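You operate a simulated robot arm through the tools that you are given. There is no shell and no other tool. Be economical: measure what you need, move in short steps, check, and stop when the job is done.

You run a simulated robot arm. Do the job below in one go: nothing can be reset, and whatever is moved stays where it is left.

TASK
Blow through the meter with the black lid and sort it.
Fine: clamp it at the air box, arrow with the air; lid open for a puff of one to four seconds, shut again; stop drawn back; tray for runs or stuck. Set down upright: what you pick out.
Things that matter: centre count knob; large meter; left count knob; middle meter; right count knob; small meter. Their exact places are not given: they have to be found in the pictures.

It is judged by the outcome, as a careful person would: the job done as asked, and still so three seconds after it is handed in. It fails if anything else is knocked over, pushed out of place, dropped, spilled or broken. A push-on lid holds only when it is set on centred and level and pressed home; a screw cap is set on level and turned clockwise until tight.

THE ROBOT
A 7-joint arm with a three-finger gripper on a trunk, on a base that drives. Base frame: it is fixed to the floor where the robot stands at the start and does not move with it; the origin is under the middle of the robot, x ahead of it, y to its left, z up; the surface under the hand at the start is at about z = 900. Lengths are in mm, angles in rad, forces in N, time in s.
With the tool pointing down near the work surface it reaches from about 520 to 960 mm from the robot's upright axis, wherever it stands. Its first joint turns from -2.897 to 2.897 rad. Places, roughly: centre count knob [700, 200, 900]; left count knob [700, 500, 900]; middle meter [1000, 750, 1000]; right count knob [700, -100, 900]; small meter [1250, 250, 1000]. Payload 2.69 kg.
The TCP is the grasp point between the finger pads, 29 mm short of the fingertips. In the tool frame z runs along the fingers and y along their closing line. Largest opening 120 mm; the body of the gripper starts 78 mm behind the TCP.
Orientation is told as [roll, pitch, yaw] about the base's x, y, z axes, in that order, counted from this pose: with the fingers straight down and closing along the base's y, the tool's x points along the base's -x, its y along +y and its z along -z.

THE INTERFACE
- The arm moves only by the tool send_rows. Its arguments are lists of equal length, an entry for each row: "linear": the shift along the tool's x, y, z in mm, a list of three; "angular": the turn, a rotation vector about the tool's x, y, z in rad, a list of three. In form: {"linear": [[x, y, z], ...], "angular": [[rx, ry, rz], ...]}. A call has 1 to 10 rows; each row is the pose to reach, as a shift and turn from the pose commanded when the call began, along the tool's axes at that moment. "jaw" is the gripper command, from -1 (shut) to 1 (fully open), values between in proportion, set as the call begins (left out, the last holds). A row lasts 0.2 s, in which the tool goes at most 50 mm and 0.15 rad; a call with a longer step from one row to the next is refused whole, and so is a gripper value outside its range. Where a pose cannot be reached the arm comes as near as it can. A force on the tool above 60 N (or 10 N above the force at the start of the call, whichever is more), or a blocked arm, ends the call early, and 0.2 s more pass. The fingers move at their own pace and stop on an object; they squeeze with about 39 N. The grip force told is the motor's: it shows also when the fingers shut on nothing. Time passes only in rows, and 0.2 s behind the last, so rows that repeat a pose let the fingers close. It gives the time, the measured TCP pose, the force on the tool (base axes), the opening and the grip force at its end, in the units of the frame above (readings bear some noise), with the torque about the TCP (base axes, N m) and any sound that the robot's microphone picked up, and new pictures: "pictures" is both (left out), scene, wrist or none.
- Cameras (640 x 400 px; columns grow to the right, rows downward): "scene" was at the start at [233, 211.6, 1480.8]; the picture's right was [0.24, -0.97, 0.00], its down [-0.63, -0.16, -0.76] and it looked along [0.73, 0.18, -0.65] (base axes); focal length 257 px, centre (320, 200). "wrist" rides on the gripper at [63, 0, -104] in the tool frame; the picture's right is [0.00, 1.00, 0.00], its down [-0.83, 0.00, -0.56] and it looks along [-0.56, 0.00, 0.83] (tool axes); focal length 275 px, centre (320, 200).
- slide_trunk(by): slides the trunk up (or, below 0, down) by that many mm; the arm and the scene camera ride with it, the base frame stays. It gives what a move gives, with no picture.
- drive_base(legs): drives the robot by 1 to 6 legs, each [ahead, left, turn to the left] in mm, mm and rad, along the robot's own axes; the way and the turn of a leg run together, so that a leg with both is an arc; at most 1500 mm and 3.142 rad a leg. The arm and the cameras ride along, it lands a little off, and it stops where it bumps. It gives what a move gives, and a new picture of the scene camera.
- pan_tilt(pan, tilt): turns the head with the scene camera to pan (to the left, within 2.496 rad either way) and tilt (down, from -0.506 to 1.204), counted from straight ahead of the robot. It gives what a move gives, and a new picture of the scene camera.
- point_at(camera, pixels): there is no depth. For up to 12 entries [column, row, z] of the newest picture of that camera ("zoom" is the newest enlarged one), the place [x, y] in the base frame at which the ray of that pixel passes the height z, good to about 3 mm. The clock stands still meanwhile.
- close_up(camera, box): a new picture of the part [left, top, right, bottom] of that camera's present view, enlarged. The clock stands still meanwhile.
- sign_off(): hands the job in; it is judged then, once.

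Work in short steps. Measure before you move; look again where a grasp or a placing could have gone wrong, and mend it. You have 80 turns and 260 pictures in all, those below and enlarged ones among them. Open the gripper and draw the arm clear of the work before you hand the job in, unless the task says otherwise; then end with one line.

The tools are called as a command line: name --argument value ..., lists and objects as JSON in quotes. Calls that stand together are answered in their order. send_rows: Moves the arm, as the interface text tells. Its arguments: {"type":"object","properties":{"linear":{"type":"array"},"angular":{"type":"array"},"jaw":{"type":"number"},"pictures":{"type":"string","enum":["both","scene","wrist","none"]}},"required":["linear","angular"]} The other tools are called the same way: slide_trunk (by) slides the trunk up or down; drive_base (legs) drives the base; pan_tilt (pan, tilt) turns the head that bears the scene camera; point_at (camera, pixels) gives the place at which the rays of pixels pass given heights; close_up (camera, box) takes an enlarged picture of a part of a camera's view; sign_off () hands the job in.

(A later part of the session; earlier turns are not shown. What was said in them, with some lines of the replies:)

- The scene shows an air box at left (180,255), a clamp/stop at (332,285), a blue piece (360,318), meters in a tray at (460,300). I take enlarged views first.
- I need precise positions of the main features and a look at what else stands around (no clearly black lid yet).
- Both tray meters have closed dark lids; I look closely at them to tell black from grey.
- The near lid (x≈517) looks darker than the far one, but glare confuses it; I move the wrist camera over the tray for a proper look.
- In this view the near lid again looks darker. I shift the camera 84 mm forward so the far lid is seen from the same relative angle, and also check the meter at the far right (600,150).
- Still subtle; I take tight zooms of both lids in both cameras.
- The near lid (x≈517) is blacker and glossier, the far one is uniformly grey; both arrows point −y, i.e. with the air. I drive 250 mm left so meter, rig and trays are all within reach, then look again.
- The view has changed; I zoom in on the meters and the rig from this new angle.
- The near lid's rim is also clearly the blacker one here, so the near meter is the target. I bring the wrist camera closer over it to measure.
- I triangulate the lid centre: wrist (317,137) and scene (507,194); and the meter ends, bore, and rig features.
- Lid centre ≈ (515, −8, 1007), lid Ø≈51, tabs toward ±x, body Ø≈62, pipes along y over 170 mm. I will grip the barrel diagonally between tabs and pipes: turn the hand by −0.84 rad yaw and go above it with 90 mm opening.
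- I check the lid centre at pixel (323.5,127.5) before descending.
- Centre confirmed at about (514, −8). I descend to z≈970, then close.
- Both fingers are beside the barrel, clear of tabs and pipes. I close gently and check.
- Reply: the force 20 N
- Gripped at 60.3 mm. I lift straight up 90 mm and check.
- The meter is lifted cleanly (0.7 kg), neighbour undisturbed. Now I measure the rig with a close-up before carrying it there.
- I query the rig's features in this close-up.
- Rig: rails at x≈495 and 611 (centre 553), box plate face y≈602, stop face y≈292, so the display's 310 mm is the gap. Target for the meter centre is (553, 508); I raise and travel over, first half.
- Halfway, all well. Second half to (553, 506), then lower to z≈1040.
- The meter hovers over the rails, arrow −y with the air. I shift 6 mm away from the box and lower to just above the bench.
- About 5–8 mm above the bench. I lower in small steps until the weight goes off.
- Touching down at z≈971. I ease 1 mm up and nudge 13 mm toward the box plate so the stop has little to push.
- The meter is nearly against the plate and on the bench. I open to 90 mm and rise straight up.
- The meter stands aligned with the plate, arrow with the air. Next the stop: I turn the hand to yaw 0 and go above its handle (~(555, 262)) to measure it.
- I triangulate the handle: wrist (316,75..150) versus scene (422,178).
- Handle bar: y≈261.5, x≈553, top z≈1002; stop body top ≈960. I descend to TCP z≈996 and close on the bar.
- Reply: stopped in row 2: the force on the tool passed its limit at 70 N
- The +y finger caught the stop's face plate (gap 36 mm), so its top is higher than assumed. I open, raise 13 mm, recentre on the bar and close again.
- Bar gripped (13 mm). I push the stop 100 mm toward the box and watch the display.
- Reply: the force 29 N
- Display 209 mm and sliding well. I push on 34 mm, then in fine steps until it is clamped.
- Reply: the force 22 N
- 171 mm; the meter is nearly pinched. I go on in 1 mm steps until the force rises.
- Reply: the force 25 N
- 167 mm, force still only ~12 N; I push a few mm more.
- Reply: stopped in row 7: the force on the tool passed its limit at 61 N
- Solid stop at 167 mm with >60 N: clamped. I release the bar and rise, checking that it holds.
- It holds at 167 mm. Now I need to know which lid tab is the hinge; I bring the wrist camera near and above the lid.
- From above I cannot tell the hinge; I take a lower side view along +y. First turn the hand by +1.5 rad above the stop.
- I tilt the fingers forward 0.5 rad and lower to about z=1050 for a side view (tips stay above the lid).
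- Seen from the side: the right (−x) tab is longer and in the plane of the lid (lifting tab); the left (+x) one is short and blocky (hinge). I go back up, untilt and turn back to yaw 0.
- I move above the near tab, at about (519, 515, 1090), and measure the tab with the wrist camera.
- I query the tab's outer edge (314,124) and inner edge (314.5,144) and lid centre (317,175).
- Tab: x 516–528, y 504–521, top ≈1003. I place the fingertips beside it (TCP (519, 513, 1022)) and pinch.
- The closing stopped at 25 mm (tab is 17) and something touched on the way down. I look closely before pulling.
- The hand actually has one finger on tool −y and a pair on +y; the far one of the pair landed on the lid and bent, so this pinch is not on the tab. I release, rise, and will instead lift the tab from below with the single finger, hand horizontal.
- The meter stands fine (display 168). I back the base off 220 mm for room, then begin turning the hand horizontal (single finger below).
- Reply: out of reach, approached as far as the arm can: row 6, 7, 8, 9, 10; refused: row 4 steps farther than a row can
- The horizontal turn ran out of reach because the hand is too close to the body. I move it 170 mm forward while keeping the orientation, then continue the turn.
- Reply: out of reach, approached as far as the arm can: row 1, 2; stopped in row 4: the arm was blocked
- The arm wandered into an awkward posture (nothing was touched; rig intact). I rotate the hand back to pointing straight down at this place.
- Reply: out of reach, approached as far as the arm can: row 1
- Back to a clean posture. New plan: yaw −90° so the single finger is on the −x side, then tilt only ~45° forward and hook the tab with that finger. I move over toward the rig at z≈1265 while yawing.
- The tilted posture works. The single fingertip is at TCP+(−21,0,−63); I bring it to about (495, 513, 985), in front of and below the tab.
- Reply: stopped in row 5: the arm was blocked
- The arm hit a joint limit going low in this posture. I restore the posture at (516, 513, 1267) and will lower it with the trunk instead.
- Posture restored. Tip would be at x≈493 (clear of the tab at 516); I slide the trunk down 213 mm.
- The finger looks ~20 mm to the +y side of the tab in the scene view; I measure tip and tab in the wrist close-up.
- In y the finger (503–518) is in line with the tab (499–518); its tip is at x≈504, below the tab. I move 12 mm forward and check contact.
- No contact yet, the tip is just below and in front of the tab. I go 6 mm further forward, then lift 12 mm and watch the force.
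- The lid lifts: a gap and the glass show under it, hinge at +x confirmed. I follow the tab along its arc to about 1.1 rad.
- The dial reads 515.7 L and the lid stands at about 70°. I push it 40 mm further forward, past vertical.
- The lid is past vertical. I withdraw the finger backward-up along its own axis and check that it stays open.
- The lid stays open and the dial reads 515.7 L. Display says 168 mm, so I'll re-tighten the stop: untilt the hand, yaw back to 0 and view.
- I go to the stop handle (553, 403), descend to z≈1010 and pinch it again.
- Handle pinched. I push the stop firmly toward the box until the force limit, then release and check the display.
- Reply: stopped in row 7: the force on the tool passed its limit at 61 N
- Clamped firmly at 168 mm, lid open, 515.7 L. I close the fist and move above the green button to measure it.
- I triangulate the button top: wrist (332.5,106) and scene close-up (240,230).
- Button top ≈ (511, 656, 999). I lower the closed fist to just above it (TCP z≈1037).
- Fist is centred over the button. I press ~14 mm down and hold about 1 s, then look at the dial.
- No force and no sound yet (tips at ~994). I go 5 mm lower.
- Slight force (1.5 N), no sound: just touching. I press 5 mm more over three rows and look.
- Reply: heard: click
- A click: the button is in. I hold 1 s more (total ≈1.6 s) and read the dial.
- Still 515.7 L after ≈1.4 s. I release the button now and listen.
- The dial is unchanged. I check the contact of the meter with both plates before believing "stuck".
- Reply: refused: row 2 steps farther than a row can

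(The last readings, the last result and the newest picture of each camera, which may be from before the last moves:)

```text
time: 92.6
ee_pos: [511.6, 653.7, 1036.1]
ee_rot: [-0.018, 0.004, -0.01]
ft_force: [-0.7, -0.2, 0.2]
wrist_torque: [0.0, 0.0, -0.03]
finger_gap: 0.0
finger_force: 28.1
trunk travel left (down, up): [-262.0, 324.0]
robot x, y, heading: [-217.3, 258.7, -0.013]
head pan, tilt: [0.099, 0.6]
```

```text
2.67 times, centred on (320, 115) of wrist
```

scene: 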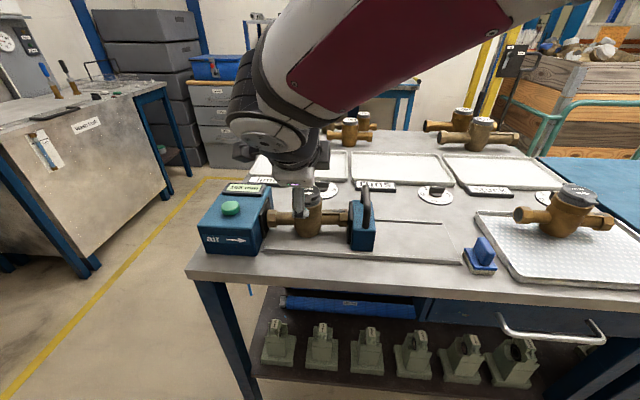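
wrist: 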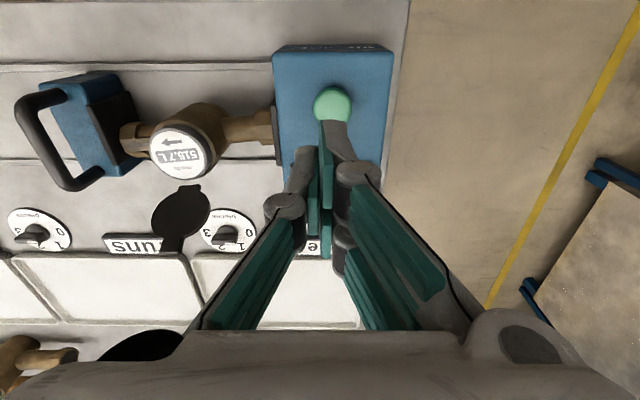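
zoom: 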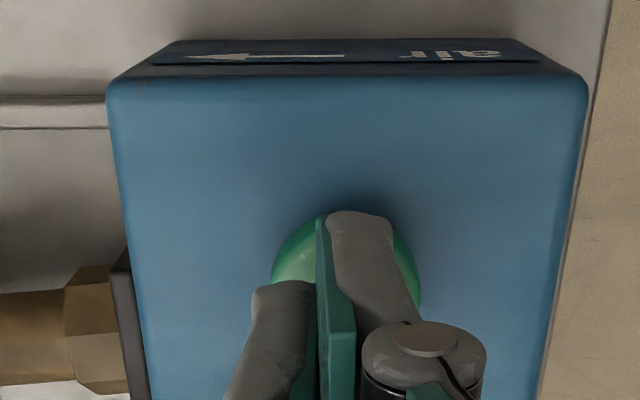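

Both pipe ends are flush with the plates, so the air went through and the dial stayed at 515.7 L: the meter is stuck. Now I shut the lid: go up and over to its +x side (655, 513).

send_rows --linear '[[0, 0, -40], [0, 0, -80], [0, 0, -114], [-30, -28, -114], [-60, -56, -114], [-90, -84, -114], [-120, -112, -114], [-143, -140, -114], [-143, -140, -114]]' --angular '[[0, 0, 0], [0, 0, 0], [0, 0, 0], [0, 0, 0], [0, 0, 0], [0, 0, 0], [0, 0, 0], [0, 0, 0], [0, 0, 0]]' --pictures "wrist"

send_rows --linear '[[0, 0, 35], [0, 0, 70], [0, 0, 70]]' --angular '[[0, 0, 0], [0, 0, 0], [0, 0, 0]]' --pictures "none"

close_up --camera "scene" --box '[220, 100, 400, 250]'

```text
time: 94.6
ee_pos: [651.4, 512.4, 1154.3]
ee_rot: [-0.019, 0.003, -0.012]
ft_force: [-0.3, 0.1, 0.2]
wrist_torque: [-0.03, 0.01, -0.01]
finger_gap: 0.1
finger_force: 28.5
trunk travel left (down, up): [-262.0, 324.0]
robot x, y, heading: [-221.7, 255.7, -0.012]
head pan, tilt: [0.099, 0.6]
```

wrist: 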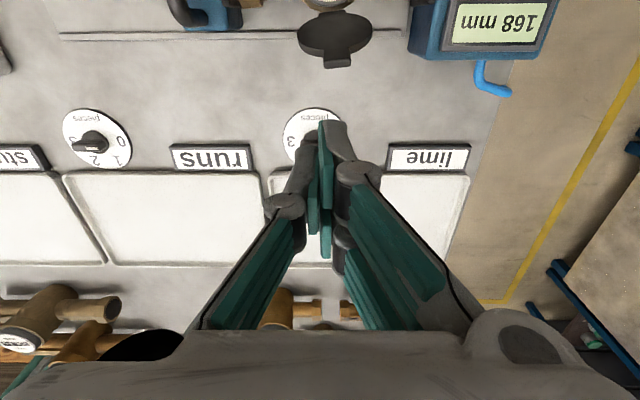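

```text
time: 95.4
ee_pos: [651.1, 510.7, 1084.1]
ee_rot: [-0.02, 0.003, -0.01]
ft_force: [-1.0, 0.3, 0.9]
wrist_torque: [-0.01, 0.01, 0.0]
finger_gap: 0.0
finger_force: 28.3
trunk travel left (down, up): [-262.0, 324.0]
robot x, y, heading: [-222.2, 257.0, -0.009]
head pan, tilt: [0.099, 0.6]
```

```text
2.67 times, centred on (310, 175) of scene
```

zoom: 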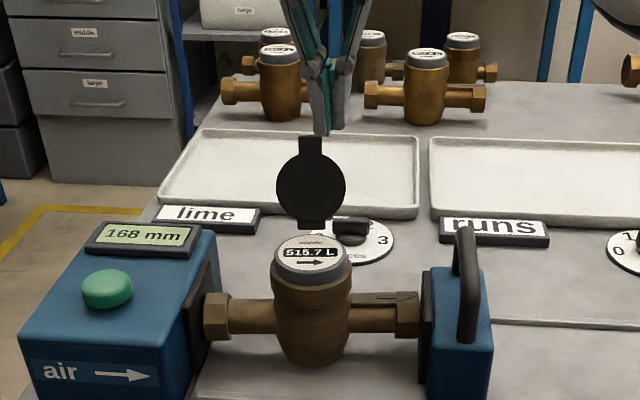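

The fist is behind the open lid. I lower 12 mm and sweep −x, following the lid down on its arc.

send_rows --linear '[[0, 2, 12], [25, 2, 12], [40, 2, 12], [52, 2, 12], [70, 2, 17], [83, 2, 26], [91, 2, 36], [95, 2, 44], [95, 2, 44]]' --angular '[[0, 0, 0], [0, 0, 0], [0, 0, 0], [0, 0, 0], [0, 0, 0], [0, 0, 0], [0, 0, 0], [0, 0, 0], [0, 0, 0]]' --pictures "none"

close_up --camera "scene" --box '[220, 100, 400, 250]'

close_up --camera "wrist" --box '[200, 60, 440, 230]'

```text
time: 97.4
ee_pos: [558.1, 514.8, 1038.8]
ee_rot: [-0.018, 0.002, -0.012]
ft_force: [-0.4, 0.8, -0.4]
wrist_torque: [0.02, -0.01, -0.02]
finger_gap: 0.0
finger_force: 28.7
trunk travel left (down, up): [-262.0, 324.0]
robot x, y, heading: [-218.8, 253.4, -0.012]
head pan, tilt: [0.099, 0.6]
```

```text
2.67 times, centred on (310, 175) of scene
```

zoom: 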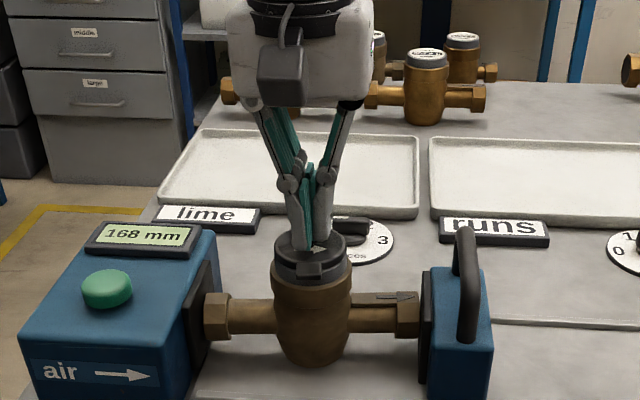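

```text
2.35 times, centred on (320, 145) of wrist
```

zoom: 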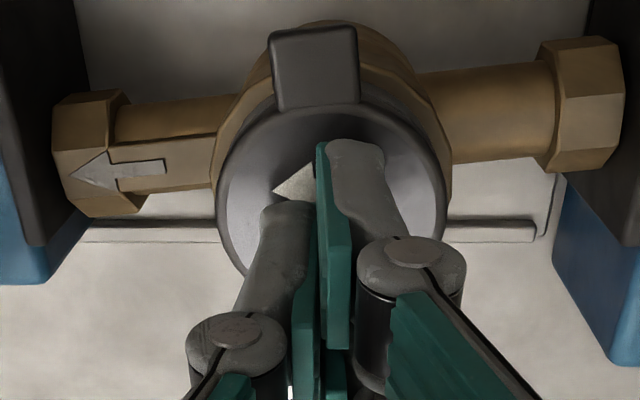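

The lid is down. I press it home gently near the tab side, then rise.

send_rows --linear '[[8, 0, 0], [8, 0, 3], [8, 0, 6], [8, 0, 9], [8, 0, 11]]' --angular '[[0, 0, 0], [0, 0, 0], [0, 0, 0], [0, 0, 0], [0, 0, 0]]' --pictures "none"

send_rows --linear '[[0, 0, -40], [0, 0, -80], [0, 0, -110], [0, 0, -110]]' --angular '[[0, 0, 0], [0, 0, 0], [0, 0, 0], [0, 0, 0]]' --pictures "none"

close_up --camera "scene" --box '[260, 150, 360, 240]'

```text
time: 98.6
ee_pos: [548.7, 514.3, 1032.0]
ee_rot: [-0.016, -0.006, -0.011]
ft_force: [0.6, -1.6, 42.0]
wrist_torque: [0.08, -0.41, 0.05]
finger_gap: 5.7
finger_force: 28.9
trunk travel left (down, up): [-262.0, 324.0]
robot x, y, heading: [-220.8, 257.4, -0.009]
head pan, tilt: [0.099, 0.6]
```

```text
time: 99.6
ee_pos: [549.2, 516.3, 1137.0]
ee_rot: [-0.02, 0.006, -0.012]
ft_force: [0.4, 0.0, -1.4]
wrist_torque: [-0.01, 0.02, -0.01]
finger_gap: 0.3
finger_force: 28.1
trunk travel left (down, up): [-262.0, 324.0]
robot x, y, heading: [-222.6, 257.7, -0.02]
head pan, tilt: [0.099, 0.6]
```

```text
4.44 times, centred on (310, 195) of scene
```

zoom: 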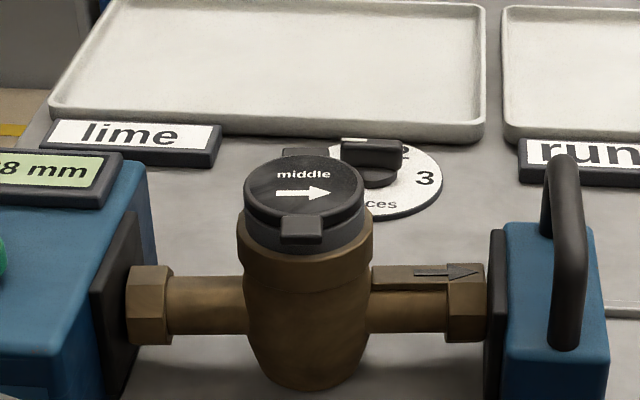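

The lid is shut and level. Next I draw the stop back: go to the handle, descend, pinch; and meanwhile query the stuck tray's corners.

send_rows --linear '[[-2, -38, 0], [-4, -76, 0], [-4, -113, 0], [-4, -113, 45], [-4, -113, 90], [-4, -113, 120], [-4, -113, 127], [-4, -113, 127]]' --angular '[[0, 0, 0], [0, 0, 0], [0, 0, 0], [0, 0, 0], [0, 0, 0], [0, 0, 0], [0, 0, 0], [0, 0, 0]]' --jaw 0 --pictures "none"

send_rows --linear '[[0, 0, 0], [0, 0, 0], [0, 0, 0]]' --angular '[[0, 0, 0], [0, 0, 0], [0, 0, 0]]' --jaw -1 --pictures "scene"

point_at --camera "scene" --pixels '[[447, 157, 905], [530, 157, 905], [556, 187, 905], [478, 184, 905], [502, 171, 905], [490, 191, 900]]'

```text
time: 101.4
ee_pos: [551.7, 401.6, 1013.9]
ee_rot: [-0.018, 0.003, -0.008]
ft_force: [0.1, 0.4, -0.8]
wrist_torque: [-0.03, -0.01, 0.03]
finger_gap: 60.2
finger_force: 0.0
trunk travel left (down, up): [-262.0, 324.0]
robot x, y, heading: [-218.9, 256.8, -0.009]
head pan, tilt: [0.099, 0.6]
```

```text
time: 102.2
ee_pos: [551.0, 403.6, 1014.4]
ee_rot: [-0.019, 0.003, -0.009]
ft_force: [0.5, 1.8, -0.3]
wrist_torque: [0.02, -0.21, 0.94]
finger_gap: 13.5
finger_force: 39.7
trunk travel left (down, up): [-262.0, 324.0]
robot x, y, heading: [-221.6, 258.9, -0.011]
head pan, tilt: [0.099, 0.6]
```

scene: 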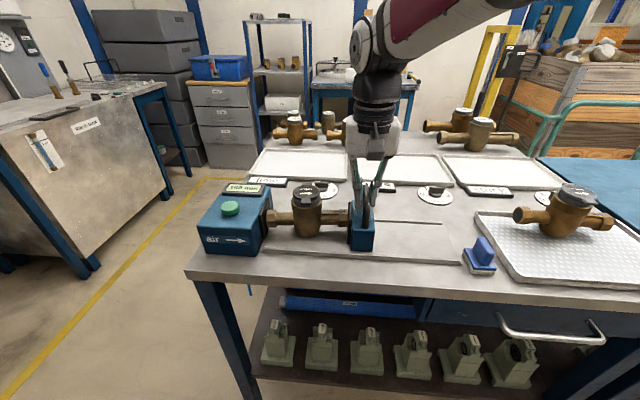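

```text
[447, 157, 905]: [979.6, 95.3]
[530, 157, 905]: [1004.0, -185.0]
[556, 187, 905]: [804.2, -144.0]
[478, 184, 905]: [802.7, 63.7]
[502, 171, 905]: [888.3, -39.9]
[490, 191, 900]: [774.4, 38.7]
```

Handle pinched. I pull the stop back 142 mm, release, rise, and move over the meter with the diagonal grip yaw.

send_rows --linear '[[0, -10, 0], [0, -30, 0], [0, -55, 0], [0, -80, 0], [0, -105, 0], [0, -128, 0], [0, -142, 0], [0, -142, 0]]' --angular '[[0, 0, 0], [0, 0, 0], [0, 0, 0], [0, 0, 0], [0, 0, 0], [0, 0, 0], [0, 0, 0], [0, 0, 0]]' --pictures "none"

send_rows --linear '[[0, 0, 0], [0, 0, 0], [0, 0, -40], [0, 0, -80], [0, 0, -120], [0, 0, -120]]' --angular '[[0, 0, 0], [0, 0, 0], [0, 0, 0], [0, 0, 0], [0, 0, 0], [0, 0, 0]]' --jaw 0 --pictures "none"

send_rows --linear '[[-1, 40, 0], [-2, 80, 0], [-3, 120, 0], [-3, 160, 0], [-3, 200, 0], [-3, 240, 0], [-3, 252, 0], [-3, 252, 0]]' --angular '[[0, 0, 0.12], [0, 0, 0.24], [0, 0, 0.36], [0, 0, 0.48], [0, 0, 0.6], [0, 0, 0.72], [0, 0, 0.83], [0, 0, 0.83]]' --jaw 0.5 --pictures "both"

close_up --camera "scene" --box '[190, 140, 430, 270]'

```text
time: 104.0
ee_pos: [552.0, 260.2, 1013.6]
ee_rot: [-0.017, 0.007, -0.009]
ft_force: [4.1, 12.3, -19.1]
wrist_torque: [0.14, -0.47, 0.86]
finger_gap: 13.1
finger_force: 39.4
trunk travel left (down, up): [-262.0, 324.0]
robot x, y, heading: [-221.3, 258.0, -0.01]
head pan, tilt: [0.099, 0.6]
```

```text
time: 105.4
ee_pos: [551.0, 262.1, 1135.6]
ee_rot: [-0.019, 0.004, -0.01]
ft_force: [0.3, -0.1, -0.1]
wrist_torque: [0.0, 0.0, 0.01]
finger_gap: 60.1
finger_force: 0.0
trunk travel left (down, up): [-262.0, 324.0]
robot x, y, heading: [-221.9, 256.4, -0.01]
head pan, tilt: [0.099, 0.6]
```

```text
time: 107.2
ee_pos: [557.4, 513.9, 1130.4]
ee_rot: [-0.017, -0.011, -0.842]
ft_force: [0.4, 0.2, 0.2]
wrist_torque: [0.02, 0.04, 0.01]
finger_gap: 90.1
finger_force: 0.1
trunk travel left (down, up): [-262.0, 324.0]
robot x, y, heading: [-221.7, 257.9, -0.004]
head pan, tilt: [0.099, 0.6]
```

scene: 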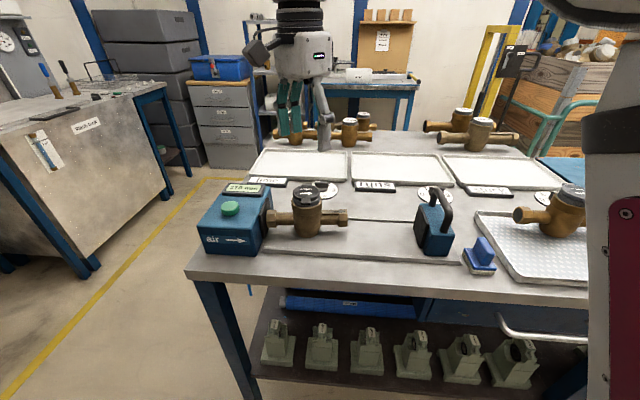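
wrist: 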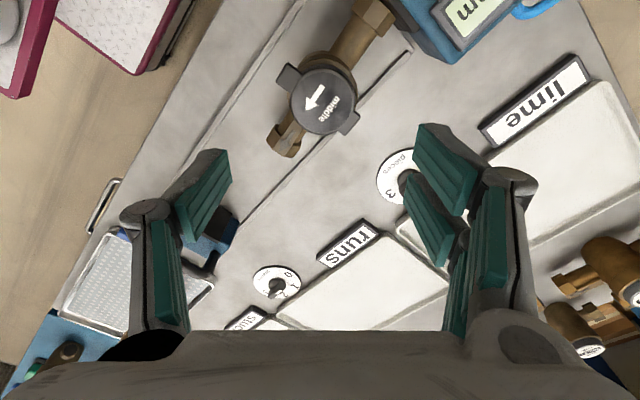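

```text
2.67 times, centred on (310, 205) of scene
```

zoom: 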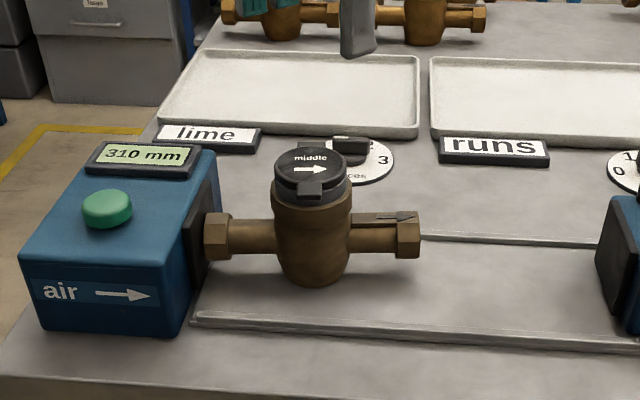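

Stop is back at 310 mm and the meter stands upright. I descend with the proven diagonal grip to z≈974, close, and check.

send_rows --linear '[[1.3, -1.5, 45], [1.3, -1.5, 90], [1.3, -1.5, 125], [1.3, -1.5, 147], [1.3, -1.5, 156], [1.3, -1.5, 156]]' --angular '[[0, 0, 0], [0, 0, 0], [0, 0, 0], [0, 0, 0], [0, 0, 0], [0, 0, 0]]' --pictures "none"

send_rows --linear '[[0, 0, 0], [0, 0, 0], [0, 0, 0]]' --angular '[[0, 0, 0], [0, 0, 0], [0, 0, 0]]' --jaw -1 --pictures "wrist"

close_up --camera "scene" --box '[230, 150, 380, 260]'

```text
time: 108.6
ee_pos: [553.8, 510.9, 975.1]
ee_rot: [-0.015, -0.011, -0.839]
ft_force: [-0.1, -0.2, -0.4]
wrist_torque: [-0.02, 0.02, -0.01]
finger_gap: 89.8
finger_force: 0.1
trunk travel left (down, up): [-262.0, 324.0]
robot x, y, heading: [-217.5, 256.2, -0.009]
head pan, tilt: [0.099, 0.6]
```

```text
time: 109.4
ee_pos: [554.1, 510.9, 976.4]
ee_rot: [-0.015, -0.012, -0.841]
ft_force: [1.7, 2.2, 9.9]
wrist_torque: [0.02, 0.0, -0.03]
finger_gap: 60.0
finger_force: 39.3
trunk travel left (down, up): [-262.0, 324.0]
robot x, y, heading: [-220.3, 256.5, -0.013]
head pan, tilt: [0.099, 0.6]
```

wrist: 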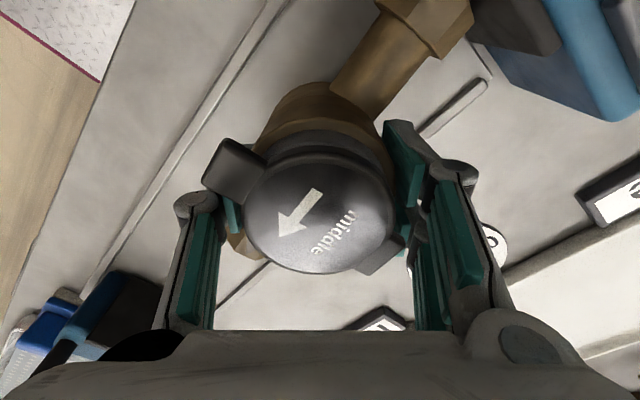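

```text
3.64 times, centred on (305, 205) of scene
```

zoom: 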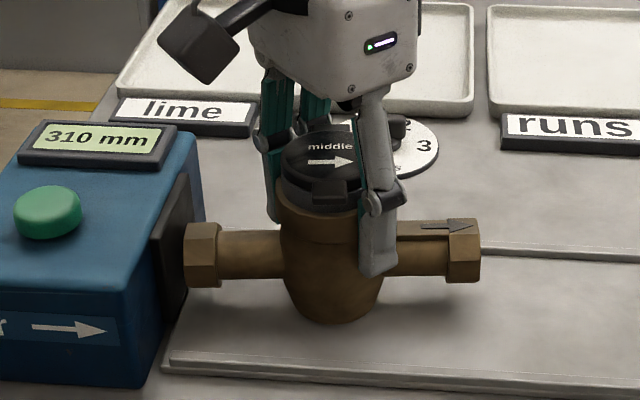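

Same secure grip (60.0 mm). I lift 160 mm with a slight shift off the plate, then drive the base to where the stuck tray is in reach.

send_rows --linear '[[-3, -2.7, -10], [-3, -2.7, -40], [-3, -2.7, -80], [-3, -2.7, -120], [-3, -2.7, -162], [-3, -2.7, -162]]' --angular '[[0, 0, 0], [0, 0, 0], [0, 0, 0], [0, 0, 0], [0, 0, 0], [0, 0, 0]]' --pictures "none"

drive_base --legs '[[220, -250, 0]]'

```text
time: 110.8
ee_pos: [556.8, 508.9, 1137.9]
ee_rot: [-0.015, -0.011, -0.84]
ft_force: [0.4, -0.5, -7.2]
wrist_torque: [-0.04, -0.02, 0.01]
finger_gap: 60.4
finger_force: 38.8
trunk travel left (down, up): [-262.0, 324.0]
robot x, y, heading: [-222.6, 256.1, -0.013]
head pan, tilt: [0.099, 0.6]
```

```text
time: 113.1
ee_pos: [763.5, 263.2, 1138.4]
ee_rot: [-0.018, -0.011, -0.827]
ft_force: [-0.3, -0.2, -7.6]
wrist_torque: [-0.02, -0.04, 0.02]
finger_gap: 60.6
finger_force: 38.9
trunk travel left (down, up): [-262.0, 324.0]
robot x, y, heading: [-8.4, 2.5, 0.001]
head pan, tilt: [0.099, 0.6]
stopped in leg 1: the robot was blocked; the commanded pose is now the measured one
```

scene: 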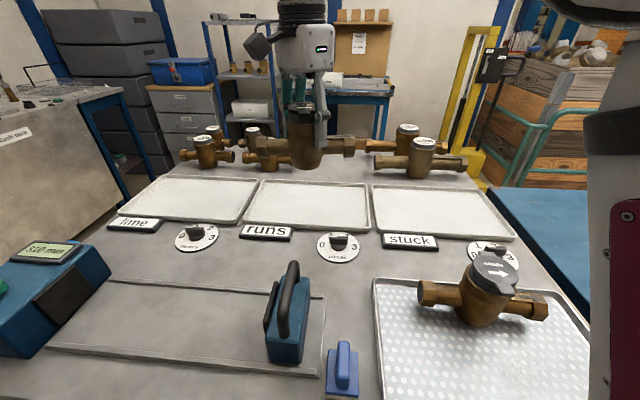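

The base stopped at (−8, 2), good enough and nothing is disturbed. I query the stuck tray in this view and carry the meter above it, to (875, −45).

point_at --camera "scene" --pixels '[[373, 186, 908], [480, 188, 908], [514, 238, 908], [381, 233, 908], [440, 210, 903]]'

send_rows --linear '[[-43, -18, 0], [-86, -36, 0], [-129, -54, 0], [-172, -72, 0], [-215, -90, 0], [-258, -108, 0], [-302, -126.4, 0], [-302, -126.4, 0]]' --angular '[[0, 0, 0], [0, 0, 0], [0, 0, 0], [0, 0, 0], [0, 0, 0], [0, 0, 0], [0, 0, 0], [0, 0, 0]]' --pictures "both"

```text
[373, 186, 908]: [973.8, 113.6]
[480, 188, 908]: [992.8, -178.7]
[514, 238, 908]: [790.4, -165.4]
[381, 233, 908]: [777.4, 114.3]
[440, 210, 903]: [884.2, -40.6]
```

```text
time: 114.9
ee_pos: [873.8, -44.4, 1145.9]
ee_rot: [-0.013, -0.014, -0.827]
ft_force: [0.4, -0.7, -6.5]
wrist_torque: [0.0, -0.02, -0.02]
finger_gap: 59.9
finger_force: 38.9
trunk travel left (down, up): [-262.0, 324.0]
robot x, y, heading: [-6.6, 2.0, -0.005]
head pan, tilt: [0.099, 0.6]
```

scene: 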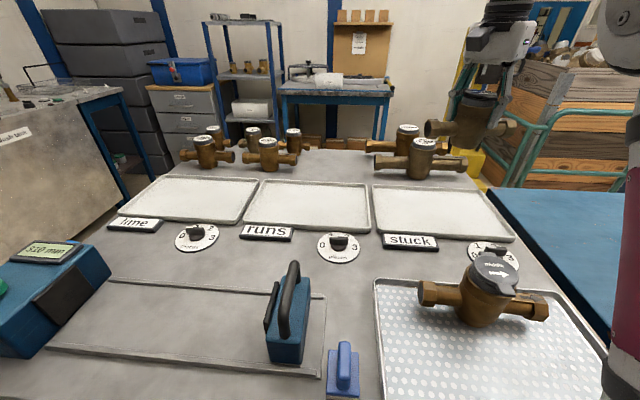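
wrist: 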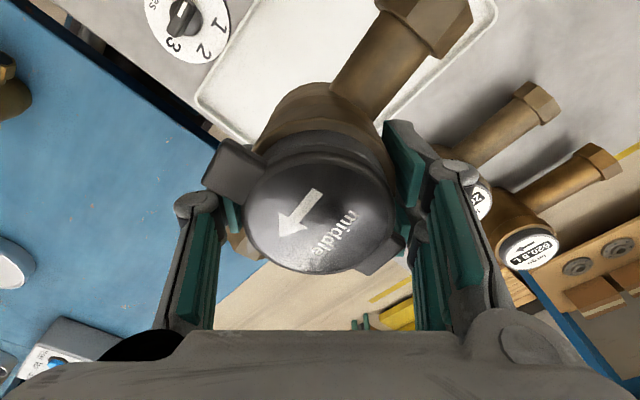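

Tray spans x 780–985, y −170…113, so the meter is well inside. I shift +8 mm in y and lower to near the tray floor, then slowly to contact.

send_rows --linear '[[5.5, 5.5, 40], [5.5, 5.5, 85], [5.5, 5.5, 125], [5.5, 5.5, 150], [5.5, 5.5, 158], [5.5, 5.5, 158]]' --angular '[[0, 0, 0], [0, 0, 0], [0, 0, 0], [0, 0, 0], [0, 0, 0], [0, 0, 0]]' --pictures "none"

send_rows --linear '[[0, 0, 2], [0, 0, 4], [0, 0, 6], [0, 0, 6]]' --angular '[[0, 0, 0], [0, 0, 0], [0, 0, 0], [0, 0, 0]]' --pictures "wrist"

close_up --camera "scene" --box '[350, 130, 550, 260]'

```text
time: 116.3
ee_pos: [876.6, -43.6, 986.4]
ee_rot: [-0.012, -0.014, -0.828]
ft_force: [0.2, 0.4, -7.1]
wrist_torque: [0.01, 0.0, 0.02]
finger_gap: 60.2
finger_force: 38.9
trunk travel left (down, up): [-262.0, 324.0]
robot x, y, heading: [-4.0, 5.7, -0.006]
head pan, tilt: [0.099, 0.6]
```

```text
time: 117.3
ee_pos: [875.6, -42.6, 981.9]
ee_rot: [-0.012, -0.012, -0.828]
ft_force: [-0.4, -0.2, -7.8]
wrist_torque: [-0.03, 0.01, 0.05]
finger_gap: 60.0
finger_force: 38.9
trunk travel left (down, up): [-262.0, 324.0]
robot x, y, heading: [-5.2, 3.2, -0.0]
head pan, tilt: [0.099, 0.6]
```

wrist: 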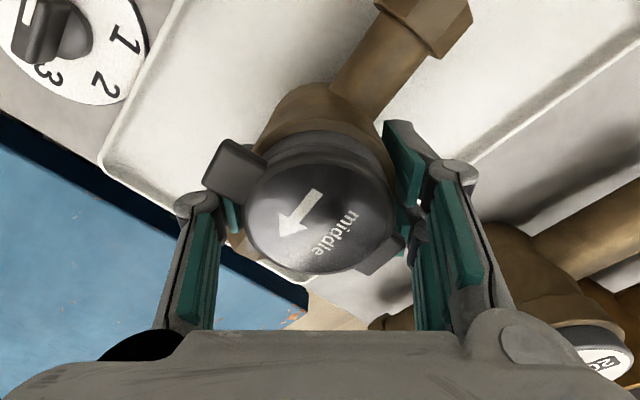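

```text
3.08 times, centred on (450, 195) of scene
5 turns are left
```

zoom: 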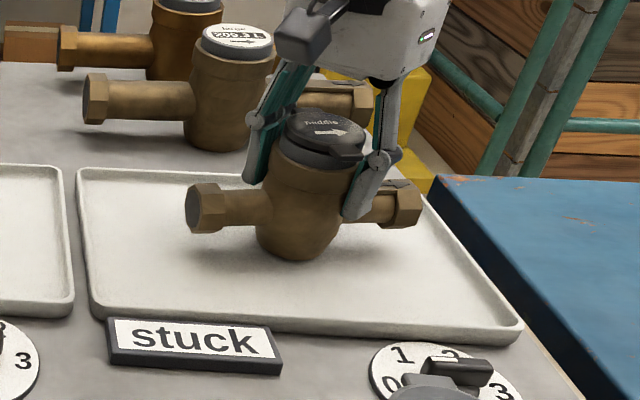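

The meter is in the stuck tray area, still hanging (−7.8 N). I shift 12 mm further from the right rim and lower 4 mm.

send_rows --linear '[[5, 4.5, 0], [9, 8, 0], [9, 8, 1], [9, 8, 2], [9, 8, 3], [9, 8, 4], [9, 8, 4]]' --angular '[[0, 0, 0], [0, 0, 0], [0, 0, 0], [0, 0, 0], [0, 0, 0], [0, 0, 0], [0, 0, 0]]' --pictures "none"

send_rows --linear '[[0, 0, 0.7], [0, 0, 1.2], [0, 0, 1.2]]' --angular '[[0, 0, 0], [0, 0, 0], [0, 0, 0]]' --pictures "none"

```text
time: 118.9
ee_pos: [873.6, -29.9, 978.1]
ee_rot: [-0.012, -0.012, -0.829]
ft_force: [-0.1, 1.0, -7.6]
wrist_torque: [-0.02, 0.02, -0.02]
finger_gap: 60.0
finger_force: 39.2
trunk travel left (down, up): [-262.0, 324.0]
robot x, y, heading: [-7.4, 1.2, -0.004]
head pan, tilt: [0.099, 0.6]
```

```text
time: 119.7
ee_pos: [874.6, -30.0, 977.6]
ee_rot: [-0.012, -0.012, -0.828]
ft_force: [0.7, -0.4, -6.9]
wrist_torque: [0.0, 0.0, 0.0]
finger_gap: 60.1
finger_force: 38.8
trunk travel left (down, up): [-262.0, 324.0]
robot x, y, heading: [-7.1, 5.0, -0.005]
head pan, tilt: [0.099, 0.6]
4 turns are left
```

Still hanging, so the floor is within ~1–2 mm. I lower 2.2 mm more, open to 90 mm, then rise straight up and look.

send_rows --linear '[[0, 0, 0.8], [0, 0, 1.5], [0, 0, 2.2], [0, 0, 2.2]]' --angular '[[0, 0, 0], [0, 0, 0], [0, 0, 0], [0, 0, 0]]' --pictures "none"

send_rows --linear '[[0, 0, 0], [0, 0, 0], [0, 0, 0]]' --angular '[[0, 0, 0], [0, 0, 0], [0, 0, 0]]' --jaw 0.5 --pictures "none"

send_rows --linear '[[0, 0, -20], [0, 0, -50], [0, 0, -95], [0, 0, -140], [0, 0, -180], [0, 0, -220], [0, 0, -220]]' --angular '[[0, 0, 0], [0, 0, 0], [0, 0, 0], [0, 0, 0], [0, 0, 0], [0, 0, 0], [0, 0, 0]]' --pictures "both"

close_up --camera "scene" --box '[350, 130, 550, 260]'

```text
time: 120.7
ee_pos: [874.9, -30.9, 977.3]
ee_rot: [-0.013, -0.015, -0.828]
ft_force: [-9.7, 1.7, 18.3]
wrist_torque: [0.44, 0.89, 0.04]
finger_gap: 60.2
finger_force: 39.6
trunk travel left (down, up): [-262.0, 324.0]
robot x, y, heading: [-5.4, 3.9, -0.002]
head pan, tilt: [0.099, 0.6]
```

```text
time: 121.5
ee_pos: [875.5, -29.4, 974.8]
ee_rot: [-0.011, -0.013, -0.827]
ft_force: [0.0, -0.5, 0.2]
wrist_torque: [0.03, 0.0, 0.0]
finger_gap: 90.2
finger_force: 0.0
trunk travel left (down, up): [-262.0, 324.0]
robot x, y, heading: [-8.3, 2.4, 0.002]
head pan, tilt: [0.099, 0.6]
```

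```text
time: 123.1
ee_pos: [875.3, -22.5, 1192.9]
ee_rot: [-0.013, -0.015, -0.828]
ft_force: [-0.8, 0.9, 1.1]
wrist_torque: [-0.03, -0.01, -0.01]
finger_gap: 89.8
finger_force: 0.0
trunk travel left (down, up): [-262.0, 324.0]
robot x, y, heading: [-6.2, 4.7, 0.003]
head pan, tilt: [0.099, 0.6]
```

scene: 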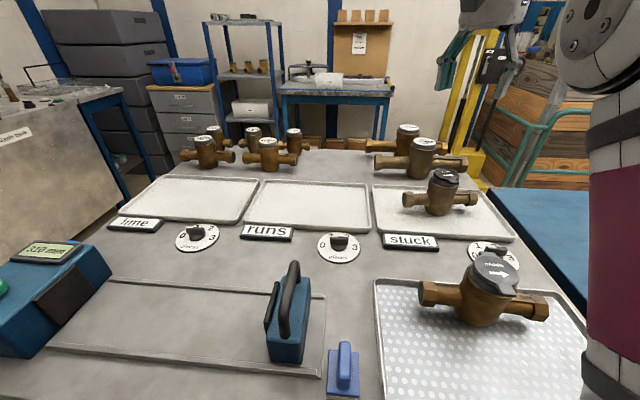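
wrist: 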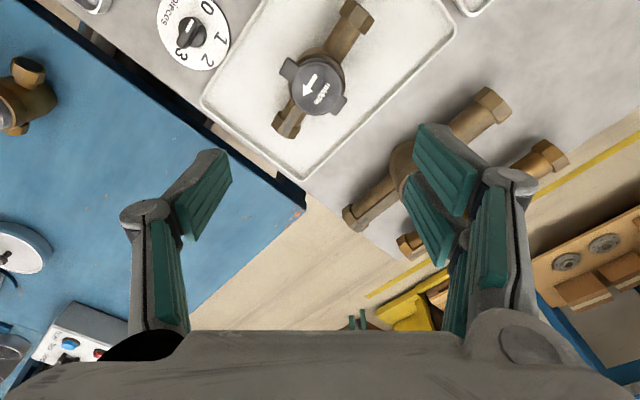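

```text
3.08 times, centred on (450, 195) of scene
3 turns are left
```

zoom: 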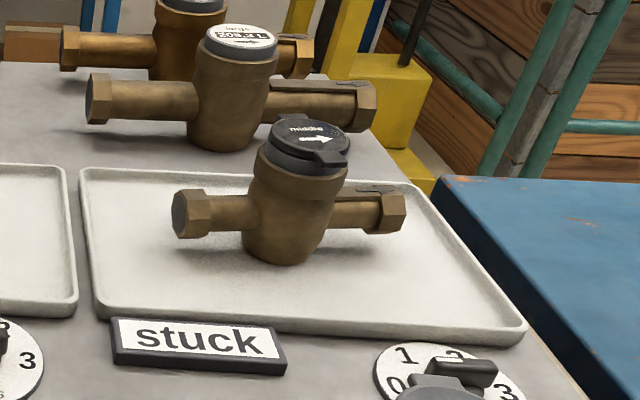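

The meter stands upright and shut in the "stuck" tray. The stop is drawn back (310 mm), the gripper is open and the arm is clear at z≈1190, so I hand the job in.

sign_off

```text
The job is handed in.
```

I blew air through the black-lidded meter for about 1.5 s with the lid open. The dial stayed at 515.7 L, so I sorted it as stuck. It now stands upright with its lid shut in the "stuck" tray, and the stop is drawn back to 310 mm. The only sound during the puff was the button's click, so "stuck" rests on that click, both pipe ends looking flush with the plates, and the unchanged dial.
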